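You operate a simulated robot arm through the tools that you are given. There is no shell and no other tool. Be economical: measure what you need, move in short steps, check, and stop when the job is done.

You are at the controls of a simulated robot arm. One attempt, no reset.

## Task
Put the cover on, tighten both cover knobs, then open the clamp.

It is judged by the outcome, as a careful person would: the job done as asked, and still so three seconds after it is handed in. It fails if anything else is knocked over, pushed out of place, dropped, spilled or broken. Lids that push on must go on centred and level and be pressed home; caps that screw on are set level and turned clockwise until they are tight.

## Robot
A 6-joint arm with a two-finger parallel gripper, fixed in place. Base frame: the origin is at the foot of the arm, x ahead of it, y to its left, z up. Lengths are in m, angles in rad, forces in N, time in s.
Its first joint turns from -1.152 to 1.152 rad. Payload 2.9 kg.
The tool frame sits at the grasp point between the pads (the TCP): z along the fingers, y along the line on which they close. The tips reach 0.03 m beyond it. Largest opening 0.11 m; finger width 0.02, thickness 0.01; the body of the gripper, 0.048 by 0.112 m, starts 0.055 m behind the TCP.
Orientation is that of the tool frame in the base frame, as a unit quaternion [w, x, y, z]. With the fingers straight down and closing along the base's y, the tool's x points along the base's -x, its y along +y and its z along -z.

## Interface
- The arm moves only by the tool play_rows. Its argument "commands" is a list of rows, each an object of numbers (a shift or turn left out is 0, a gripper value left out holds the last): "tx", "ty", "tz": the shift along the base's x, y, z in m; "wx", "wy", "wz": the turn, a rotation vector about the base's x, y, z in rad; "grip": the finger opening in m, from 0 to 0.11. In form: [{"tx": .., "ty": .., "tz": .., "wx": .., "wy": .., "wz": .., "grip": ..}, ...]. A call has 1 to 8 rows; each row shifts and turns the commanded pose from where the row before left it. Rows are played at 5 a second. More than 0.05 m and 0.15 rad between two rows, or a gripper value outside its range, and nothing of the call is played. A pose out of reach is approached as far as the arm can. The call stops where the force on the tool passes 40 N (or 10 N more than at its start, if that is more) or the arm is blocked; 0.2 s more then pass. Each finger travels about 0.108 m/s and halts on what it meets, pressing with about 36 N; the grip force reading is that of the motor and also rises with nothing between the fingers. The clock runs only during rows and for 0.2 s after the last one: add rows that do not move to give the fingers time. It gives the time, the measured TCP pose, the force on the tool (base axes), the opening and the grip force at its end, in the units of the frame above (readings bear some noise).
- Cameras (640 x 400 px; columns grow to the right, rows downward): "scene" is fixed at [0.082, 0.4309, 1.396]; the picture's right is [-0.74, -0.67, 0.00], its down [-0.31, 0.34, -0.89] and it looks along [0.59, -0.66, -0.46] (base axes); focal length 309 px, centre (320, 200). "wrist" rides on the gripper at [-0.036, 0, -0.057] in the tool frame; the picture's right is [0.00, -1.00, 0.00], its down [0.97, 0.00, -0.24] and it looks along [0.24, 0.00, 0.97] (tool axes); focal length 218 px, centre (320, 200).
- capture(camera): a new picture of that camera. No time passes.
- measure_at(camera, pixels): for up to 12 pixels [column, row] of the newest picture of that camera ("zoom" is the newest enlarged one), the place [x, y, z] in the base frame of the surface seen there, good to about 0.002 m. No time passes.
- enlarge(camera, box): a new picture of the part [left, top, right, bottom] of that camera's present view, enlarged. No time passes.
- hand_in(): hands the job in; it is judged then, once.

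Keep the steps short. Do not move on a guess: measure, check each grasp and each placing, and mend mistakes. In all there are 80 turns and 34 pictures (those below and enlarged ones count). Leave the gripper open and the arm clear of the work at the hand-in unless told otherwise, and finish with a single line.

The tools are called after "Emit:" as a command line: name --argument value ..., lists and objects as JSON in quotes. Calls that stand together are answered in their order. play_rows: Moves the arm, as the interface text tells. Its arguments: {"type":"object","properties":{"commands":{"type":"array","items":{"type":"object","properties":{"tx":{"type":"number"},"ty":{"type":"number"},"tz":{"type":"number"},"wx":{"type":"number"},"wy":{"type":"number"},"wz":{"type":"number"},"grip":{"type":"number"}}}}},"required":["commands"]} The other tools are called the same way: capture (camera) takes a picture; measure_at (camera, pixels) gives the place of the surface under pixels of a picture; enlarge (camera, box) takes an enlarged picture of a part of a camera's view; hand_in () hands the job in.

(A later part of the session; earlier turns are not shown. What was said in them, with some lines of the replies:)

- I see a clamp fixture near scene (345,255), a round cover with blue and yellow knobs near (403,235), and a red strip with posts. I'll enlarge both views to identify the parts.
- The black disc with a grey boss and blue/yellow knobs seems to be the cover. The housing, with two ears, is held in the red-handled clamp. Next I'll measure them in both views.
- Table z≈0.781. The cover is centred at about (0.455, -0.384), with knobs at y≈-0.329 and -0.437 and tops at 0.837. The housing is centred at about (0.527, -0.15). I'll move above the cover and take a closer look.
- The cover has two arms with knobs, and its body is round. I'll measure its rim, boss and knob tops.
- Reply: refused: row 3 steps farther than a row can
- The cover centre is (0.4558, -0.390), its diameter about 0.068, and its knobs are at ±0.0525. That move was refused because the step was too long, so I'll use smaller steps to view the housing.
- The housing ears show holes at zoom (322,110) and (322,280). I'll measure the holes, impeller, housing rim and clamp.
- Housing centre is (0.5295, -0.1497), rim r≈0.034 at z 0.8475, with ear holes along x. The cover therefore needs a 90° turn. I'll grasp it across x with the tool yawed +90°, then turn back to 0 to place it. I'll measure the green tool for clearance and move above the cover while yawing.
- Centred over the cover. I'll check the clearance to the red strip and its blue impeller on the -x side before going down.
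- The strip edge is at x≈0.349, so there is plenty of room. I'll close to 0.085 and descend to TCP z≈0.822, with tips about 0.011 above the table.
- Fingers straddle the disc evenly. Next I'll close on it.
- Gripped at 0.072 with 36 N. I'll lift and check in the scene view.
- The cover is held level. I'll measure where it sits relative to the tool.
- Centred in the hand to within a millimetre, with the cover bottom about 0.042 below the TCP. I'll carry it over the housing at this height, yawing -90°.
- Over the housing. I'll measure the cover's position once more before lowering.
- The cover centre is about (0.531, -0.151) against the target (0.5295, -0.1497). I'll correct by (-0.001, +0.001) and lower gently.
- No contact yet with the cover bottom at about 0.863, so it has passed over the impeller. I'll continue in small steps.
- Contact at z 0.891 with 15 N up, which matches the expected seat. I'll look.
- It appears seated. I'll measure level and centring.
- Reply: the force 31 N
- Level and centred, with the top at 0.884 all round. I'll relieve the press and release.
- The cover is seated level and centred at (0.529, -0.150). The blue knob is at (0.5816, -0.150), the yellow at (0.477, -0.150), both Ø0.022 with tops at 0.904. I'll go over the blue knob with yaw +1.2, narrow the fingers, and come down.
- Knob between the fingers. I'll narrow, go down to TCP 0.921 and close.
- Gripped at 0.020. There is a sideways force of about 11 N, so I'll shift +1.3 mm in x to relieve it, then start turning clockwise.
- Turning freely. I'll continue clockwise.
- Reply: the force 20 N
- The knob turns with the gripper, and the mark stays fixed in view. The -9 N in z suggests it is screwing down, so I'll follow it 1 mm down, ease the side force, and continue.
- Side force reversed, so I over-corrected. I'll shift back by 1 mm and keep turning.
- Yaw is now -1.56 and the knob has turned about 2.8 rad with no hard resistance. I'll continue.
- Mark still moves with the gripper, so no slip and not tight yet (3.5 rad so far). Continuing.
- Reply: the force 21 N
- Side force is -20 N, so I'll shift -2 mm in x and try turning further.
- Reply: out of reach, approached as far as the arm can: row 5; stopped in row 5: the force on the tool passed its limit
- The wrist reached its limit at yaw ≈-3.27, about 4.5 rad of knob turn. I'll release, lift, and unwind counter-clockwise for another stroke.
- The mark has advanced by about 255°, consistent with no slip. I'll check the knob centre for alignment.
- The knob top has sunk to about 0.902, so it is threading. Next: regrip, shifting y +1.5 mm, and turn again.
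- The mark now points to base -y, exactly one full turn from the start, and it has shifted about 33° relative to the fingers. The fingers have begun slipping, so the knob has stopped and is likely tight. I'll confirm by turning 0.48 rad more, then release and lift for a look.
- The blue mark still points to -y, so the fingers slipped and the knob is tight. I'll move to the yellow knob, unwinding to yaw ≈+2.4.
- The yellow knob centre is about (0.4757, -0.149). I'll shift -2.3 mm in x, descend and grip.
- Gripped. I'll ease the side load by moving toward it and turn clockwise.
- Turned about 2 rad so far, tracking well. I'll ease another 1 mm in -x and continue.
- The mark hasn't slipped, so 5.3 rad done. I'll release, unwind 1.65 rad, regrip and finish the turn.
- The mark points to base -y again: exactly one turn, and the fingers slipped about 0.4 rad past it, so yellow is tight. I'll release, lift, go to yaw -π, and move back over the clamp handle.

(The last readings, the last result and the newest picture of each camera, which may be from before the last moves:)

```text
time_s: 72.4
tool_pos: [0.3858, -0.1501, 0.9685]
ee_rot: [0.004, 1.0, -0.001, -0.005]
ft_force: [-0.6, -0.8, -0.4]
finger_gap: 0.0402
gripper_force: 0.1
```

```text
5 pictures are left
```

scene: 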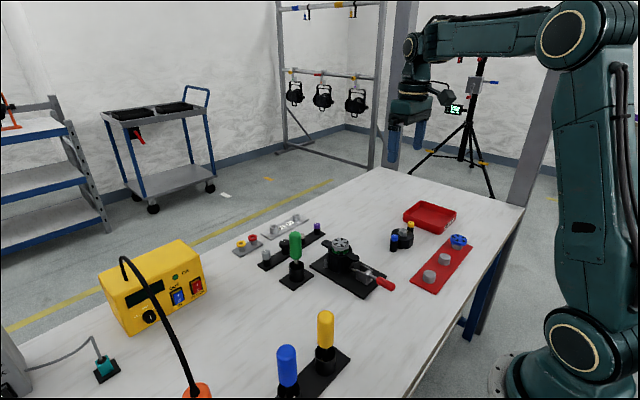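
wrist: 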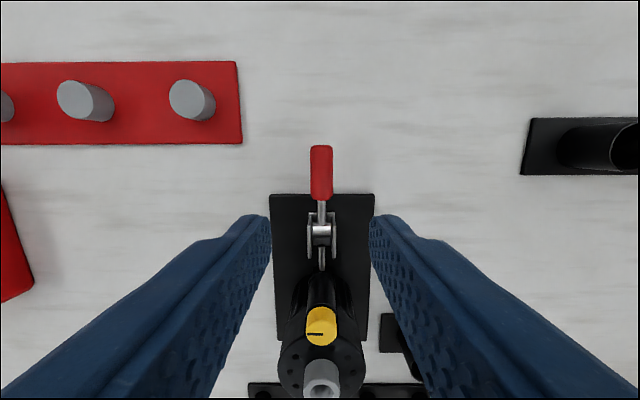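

Emit:
measure_at --camera "wrist" --pixels '[[321, 148], [321, 172], [321, 195], [314, 172], [330, 172], [322, 210], [322, 231], [311, 232], [333, 232], [322, 260], [321, 320]]'

Emit:
measure_at --camera "scene" --pixels '[[385, 284], [390, 286], [378, 279], [368, 272]]'

```text
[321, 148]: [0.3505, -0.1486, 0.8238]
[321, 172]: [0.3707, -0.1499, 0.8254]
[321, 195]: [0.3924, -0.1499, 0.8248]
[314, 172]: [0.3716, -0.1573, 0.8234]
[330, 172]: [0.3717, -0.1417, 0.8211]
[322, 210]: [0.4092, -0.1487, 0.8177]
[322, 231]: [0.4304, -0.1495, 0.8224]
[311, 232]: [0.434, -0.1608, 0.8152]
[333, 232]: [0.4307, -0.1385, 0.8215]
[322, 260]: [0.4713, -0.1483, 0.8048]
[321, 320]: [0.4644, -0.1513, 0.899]
```

```text
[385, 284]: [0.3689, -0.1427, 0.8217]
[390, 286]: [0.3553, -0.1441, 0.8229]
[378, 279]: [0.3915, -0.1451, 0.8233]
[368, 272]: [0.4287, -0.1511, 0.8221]
```

The handle spans x 0.347–0.395, is 0.018 wide, with its axis at z≈0.816 and pivot at about (0.43, 0.815). I'll grasp it at x≈0.368 with the tips at z≈0.80.

Emit:
play_rows --commands '[{"tx": -0.018, "tz": -0.03}, {"tz": -0.04}, {"tz": -0.04}, {"tz": -0.0285}, {}, {"grip": 0.01}, {}]'

```text
time_s: 74.0
tool_pos: [0.3669, -0.1499, 0.8305]
ee_rot: [0.004, 1.0, -0.002, -0.005]
ft_force: [2.4, -4.2, -7.9]
finger_gap: 0.0204
gripper_force: 44.8
```

Handle gripped. I'll lift along the arc about the pivot, in small steps first.

Emit:
play_rows --commands '[{"tx": 0.0003, "tz": 0.005}, {"tx": 0.0005, "tz": 0.0045}, {"tx": 0.001, "tz": 0.0046}, {"tx": 0.0012, "tz": 0.0045}]'

```text
time_s: 75.0
tool_pos: [0.3688, -0.1503, 0.8484]
ee_rot: [0.004, 1.0, -0.001, -0.009]
ft_force: [-7.4, -3.9, -20.5]
finger_gap: 0.0208
gripper_force: 44.5
```

Rising with moderate force (-20 N z, handle resisting). Continuing along the arc.

Emit:
play_rows --commands '[{"tx": 0.0015, "tz": 0.0044}, {"tx": 0.0017, "tz": 0.0043}, {"tx": 0.0022, "tz": 0.0042}, {"tx": 0.0025, "tz": 0.004}]'

Emit:
enlarge --camera "scene" --box '[310, 205, 420, 303]'

```text
time_s: 76.0
tool_pos: [0.3757, -0.1508, 0.8645]
ee_rot: [0.004, 1.0, -0.002, -0.008]
ft_force: [-18.5, -6.1, -13.6]
finger_gap: 0.0207
gripper_force: 45.0
```

```text
4.08 times, centred on (365, 254) of scene
```

zoom: 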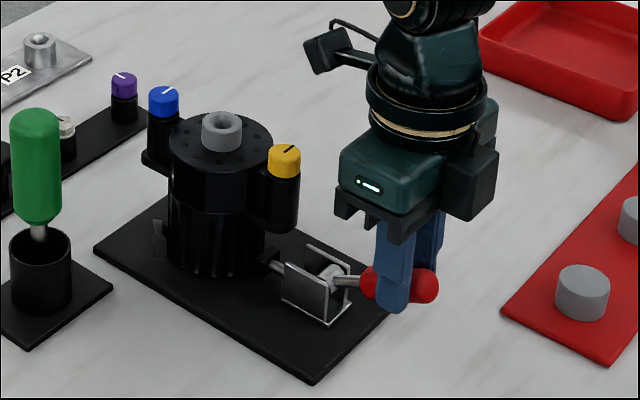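

The handle is swinging up properly. I'll follow the arc from θ≈0.6 to 1.0.

Emit:
play_rows --commands '[{"tx": 0.0037, "tz": 0.005}, {"tx": 0.0042, "tz": 0.0046}, {"tx": 0.0047, "tz": 0.0042}, {"tx": 0.0051, "tz": 0.0037}]'

Emit:
play_rows --commands '[{"tx": 0.0054, "tz": 0.0031}, {"tx": 0.0057, "tz": 0.0026}, {"tx": 0.006, "tz": 0.002}, {"tx": 0.0062, "tz": 0.0014}]'

```text
time_s: 77.0
tool_pos: [0.3905, -0.1494, 0.8828]
ee_rot: [0.003, 1.0, -0.003, -0.011]
ft_force: [-24.6, -7.0, -1.8]
finger_gap: 0.0207
gripper_force: 44.8
```

```text
time_s: 78.0
tool_pos: [0.4176, -0.1501, 0.8931]
ee_rot: [0.004, 1.0, -0.002, -0.006]
ft_force: [-16.8, -1.7, 14.1]
finger_gap: 0.0201
gripper_force: 44.6
```

Emit:
enlarge --camera "scene" --box '[310, 205, 420, 303]'

```text
4.08 times, centred on (365, 254) of scene
```

zoom: 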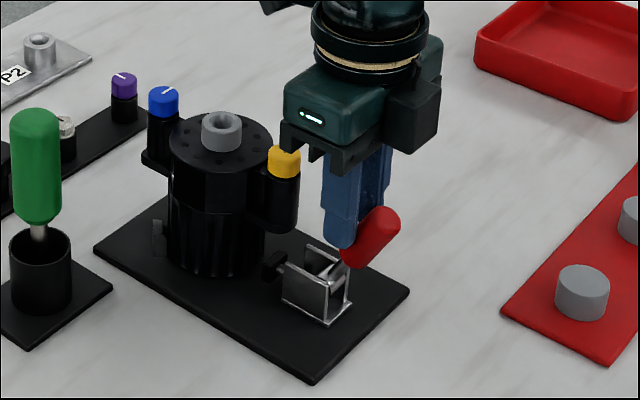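

The plunger pad has pulled back from the housing, so the clamp is opening. The handle is not yet upright and the fingers have slid along it. I'll measure its angle.

Emit:
measure_at --camera "zoom" --pixels '[[388, 218], [368, 242], [352, 256], [328, 262], [272, 266], [262, 225], [340, 235]]'

```text
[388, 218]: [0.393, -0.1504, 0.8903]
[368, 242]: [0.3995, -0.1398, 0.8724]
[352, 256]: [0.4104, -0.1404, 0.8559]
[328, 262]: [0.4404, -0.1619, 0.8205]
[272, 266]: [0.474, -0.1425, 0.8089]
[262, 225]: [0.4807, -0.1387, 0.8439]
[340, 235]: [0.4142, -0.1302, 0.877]
```

Handle is at about 57–60°. I'll release, come in from behind (-x side) with closed fingers, and push it upright. First release, lift, move back and check that the handle stays.

Emit:
play_rows --commands '[{"grip": 0.04}, {}, {"tz": 0.03}, {"tz": 0.02}, {"tx": -0.035, "grip": 0.0}, {"tx": -0.035}, {}]'

Emit:
capture --camera "wrist"

```text
time_s: 79.6
tool_pos: [0.348, -0.1489, 0.9417]
ee_rot: [0.004, 1.0, -0.002, -0.005]
ft_force: [-0.3, 1.1, -0.3]
finger_gap: 0.0
gripper_force: 36.4
```

```text
2 pictures are left
```

wrist: 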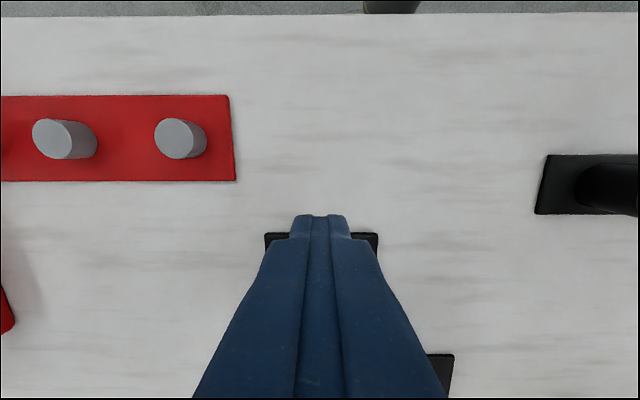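

The handle hasn't dropped flat (its end isn't visible ahead of the fingertips). I'll descend to tip z≈0.863 and push slowly in +x.

Emit:
play_rows --commands '[{"tz": -0.03}, {"tz": -0.019}, {"tx": 0.01}, {"tx": 0.01}, {"tx": 0.008}, {"tx": 0.006}, {}]'

```text
time_s: 81.2
tool_pos: [0.3824, -0.1501, 0.8924]
ee_rot: [0.005, 1.0, -0.002, -0.005]
ft_force: [-0.3, 0.1, -0.9]
finger_gap: 0.0
gripper_force: 35.8
```

Emit:
play_rows --commands '[{"tx": 0.005}, {"tx": 0.005}, {"tx": 0.004}, {"tx": 0.004}, {}]'

```text
time_s: 81.9
tool_pos: [0.3872, -0.1498, 0.8929]
ee_rot: [0.003, 1.0, -0.005, -0.016]
ft_force: [-7.4, 0.6, 2.3]
finger_gap: 0.0
gripper_force: 36.2
stopped in row 3: the force on the tool passed its limit (the readings are from after the stop); the commanded pose is now the measured one
```

Hard resistance at x≈0.397 — the handle is against its end stop at about 60°, so the clamp is fully open. I'll back off, lift clear, and open the gripper.

Emit:
play_rows --commands '[{"tx": -0.02}, {"tx": -0.02}, {"tz": 0.04, "grip": 0.08}, {"tz": 0.04}, {"tz": 0.04}, {"ty": -0.04}, {"ty": -0.04}, {"ty": -0.04}]'

Emit:
enlarge --camera "scene" --box '[300, 205, 420, 303]'

```text
time_s: 83.7
tool_pos: [0.3505, -0.2705, 1.0112]
ee_rot: [0.002, 1.0, -0.003, -0.014]
ft_force: [-0.3, 0.4, -0.7]
finger_gap: 0.0801
gripper_force: 0.1
```

```text
4.08 times, centred on (360, 254) of scene
```

zoom: 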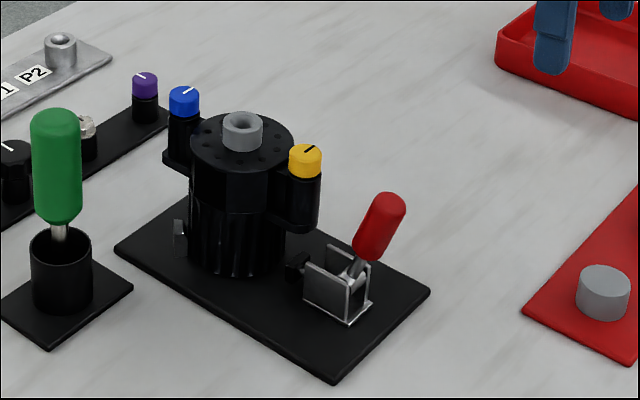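

Handle is up, the pad is clear of the housing, and cover and knobs are in place. A final measurement to check.

Emit:
measure_at --camera "zoom" --pixels '[[388, 200], [378, 225], [366, 250], [300, 267], [183, 93], [305, 153], [205, 128], [275, 150], [240, 165], [355, 270]]'

```text
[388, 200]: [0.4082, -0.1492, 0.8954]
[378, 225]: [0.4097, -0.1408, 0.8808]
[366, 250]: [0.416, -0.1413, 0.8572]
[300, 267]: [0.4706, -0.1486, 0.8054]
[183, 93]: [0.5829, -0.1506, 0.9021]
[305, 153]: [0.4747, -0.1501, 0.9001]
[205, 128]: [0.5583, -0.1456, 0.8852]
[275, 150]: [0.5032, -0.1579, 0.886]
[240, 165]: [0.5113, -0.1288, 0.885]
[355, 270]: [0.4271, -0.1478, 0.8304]
```

The handle is now at about 75°, so it moved more during the push. To make sure it is at its stop, I'll push once more, gently and higher up.

Emit:
play_rows --commands '[{"ty": 0.04, "grip": 0.0}, {"ty": 0.04}, {"ty": 0.04}, {"tz": -0.04}, {"tz": -0.04}, {"tz": -0.03}, {"tx": 0.02}, {"tx": 0.01}]'

Emit:
play_rows --commands '[{"tx": 0.004}, {"tx": 0.003}, {"tx": 0.003}, {"tx": 0.003}, {"tx": 0.003}, {"tx": 0.003}, {"tx": 0.003}, {"tx": 0.003}]'

```text
time_s: 85.5
tool_pos: [0.3783, -0.15, 0.9027]
ee_rot: [0.003, 1.0, -0.004, -0.014]
ft_force: [0.0, 0.5, 0.8]
finger_gap: 0.0001
gripper_force: 35.7
```

```text
time_s: 86.8
tool_pos: [0.3876, -0.1499, 0.9002]
ee_rot: [0.002, 1.0, -0.005, -0.025]
ft_force: [-7.2, -1.4, 1.3]
finger_gap: 0.0
gripper_force: 36.1
stopped in row 6: the force on the tool passed its limit (the readings are from after the stop); the commanded pose is now the measured one
```

Same hard stop with over 40 N, so the handle is at the end of its travel. I'll withdraw, lift clear, open the gripper, and take a last look.

Emit:
play_rows --commands '[{"tx": -0.02}, {"tx": -0.02}, {"tz": 0.04, "grip": 0.08}, {"tz": 0.04}, {"tz": 0.04}, {"ty": -0.04}, {"ty": -0.04}, {"ty": -0.04}]'

Emit:
enlarge --camera "scene" --box '[220, 180, 480, 320]'

```text
time_s: 88.5
tool_pos: [0.3479, -0.2702, 1.0226]
ee_rot: [0.001, 1.0, -0.007, -0.023]
ft_force: [0.3, -1.2, 0.2]
finger_gap: 0.0801
gripper_force: 0.1
```

```text
2.46 times, centred on (350, 250) of scene
```

zoom: 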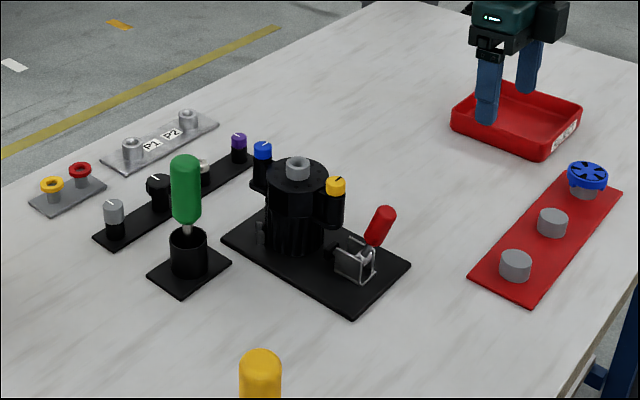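

The cover is seated, both knobs are tight, the clamp is open, the arm is clear, and nothing else was disturbed. Handing in.

Emit:
hand_in

```text
The job is handed in.
```

The cover is on and level, both knobs were turned clockwise one full turn until tight, the clamp is open to its stop, and the job is handed in.
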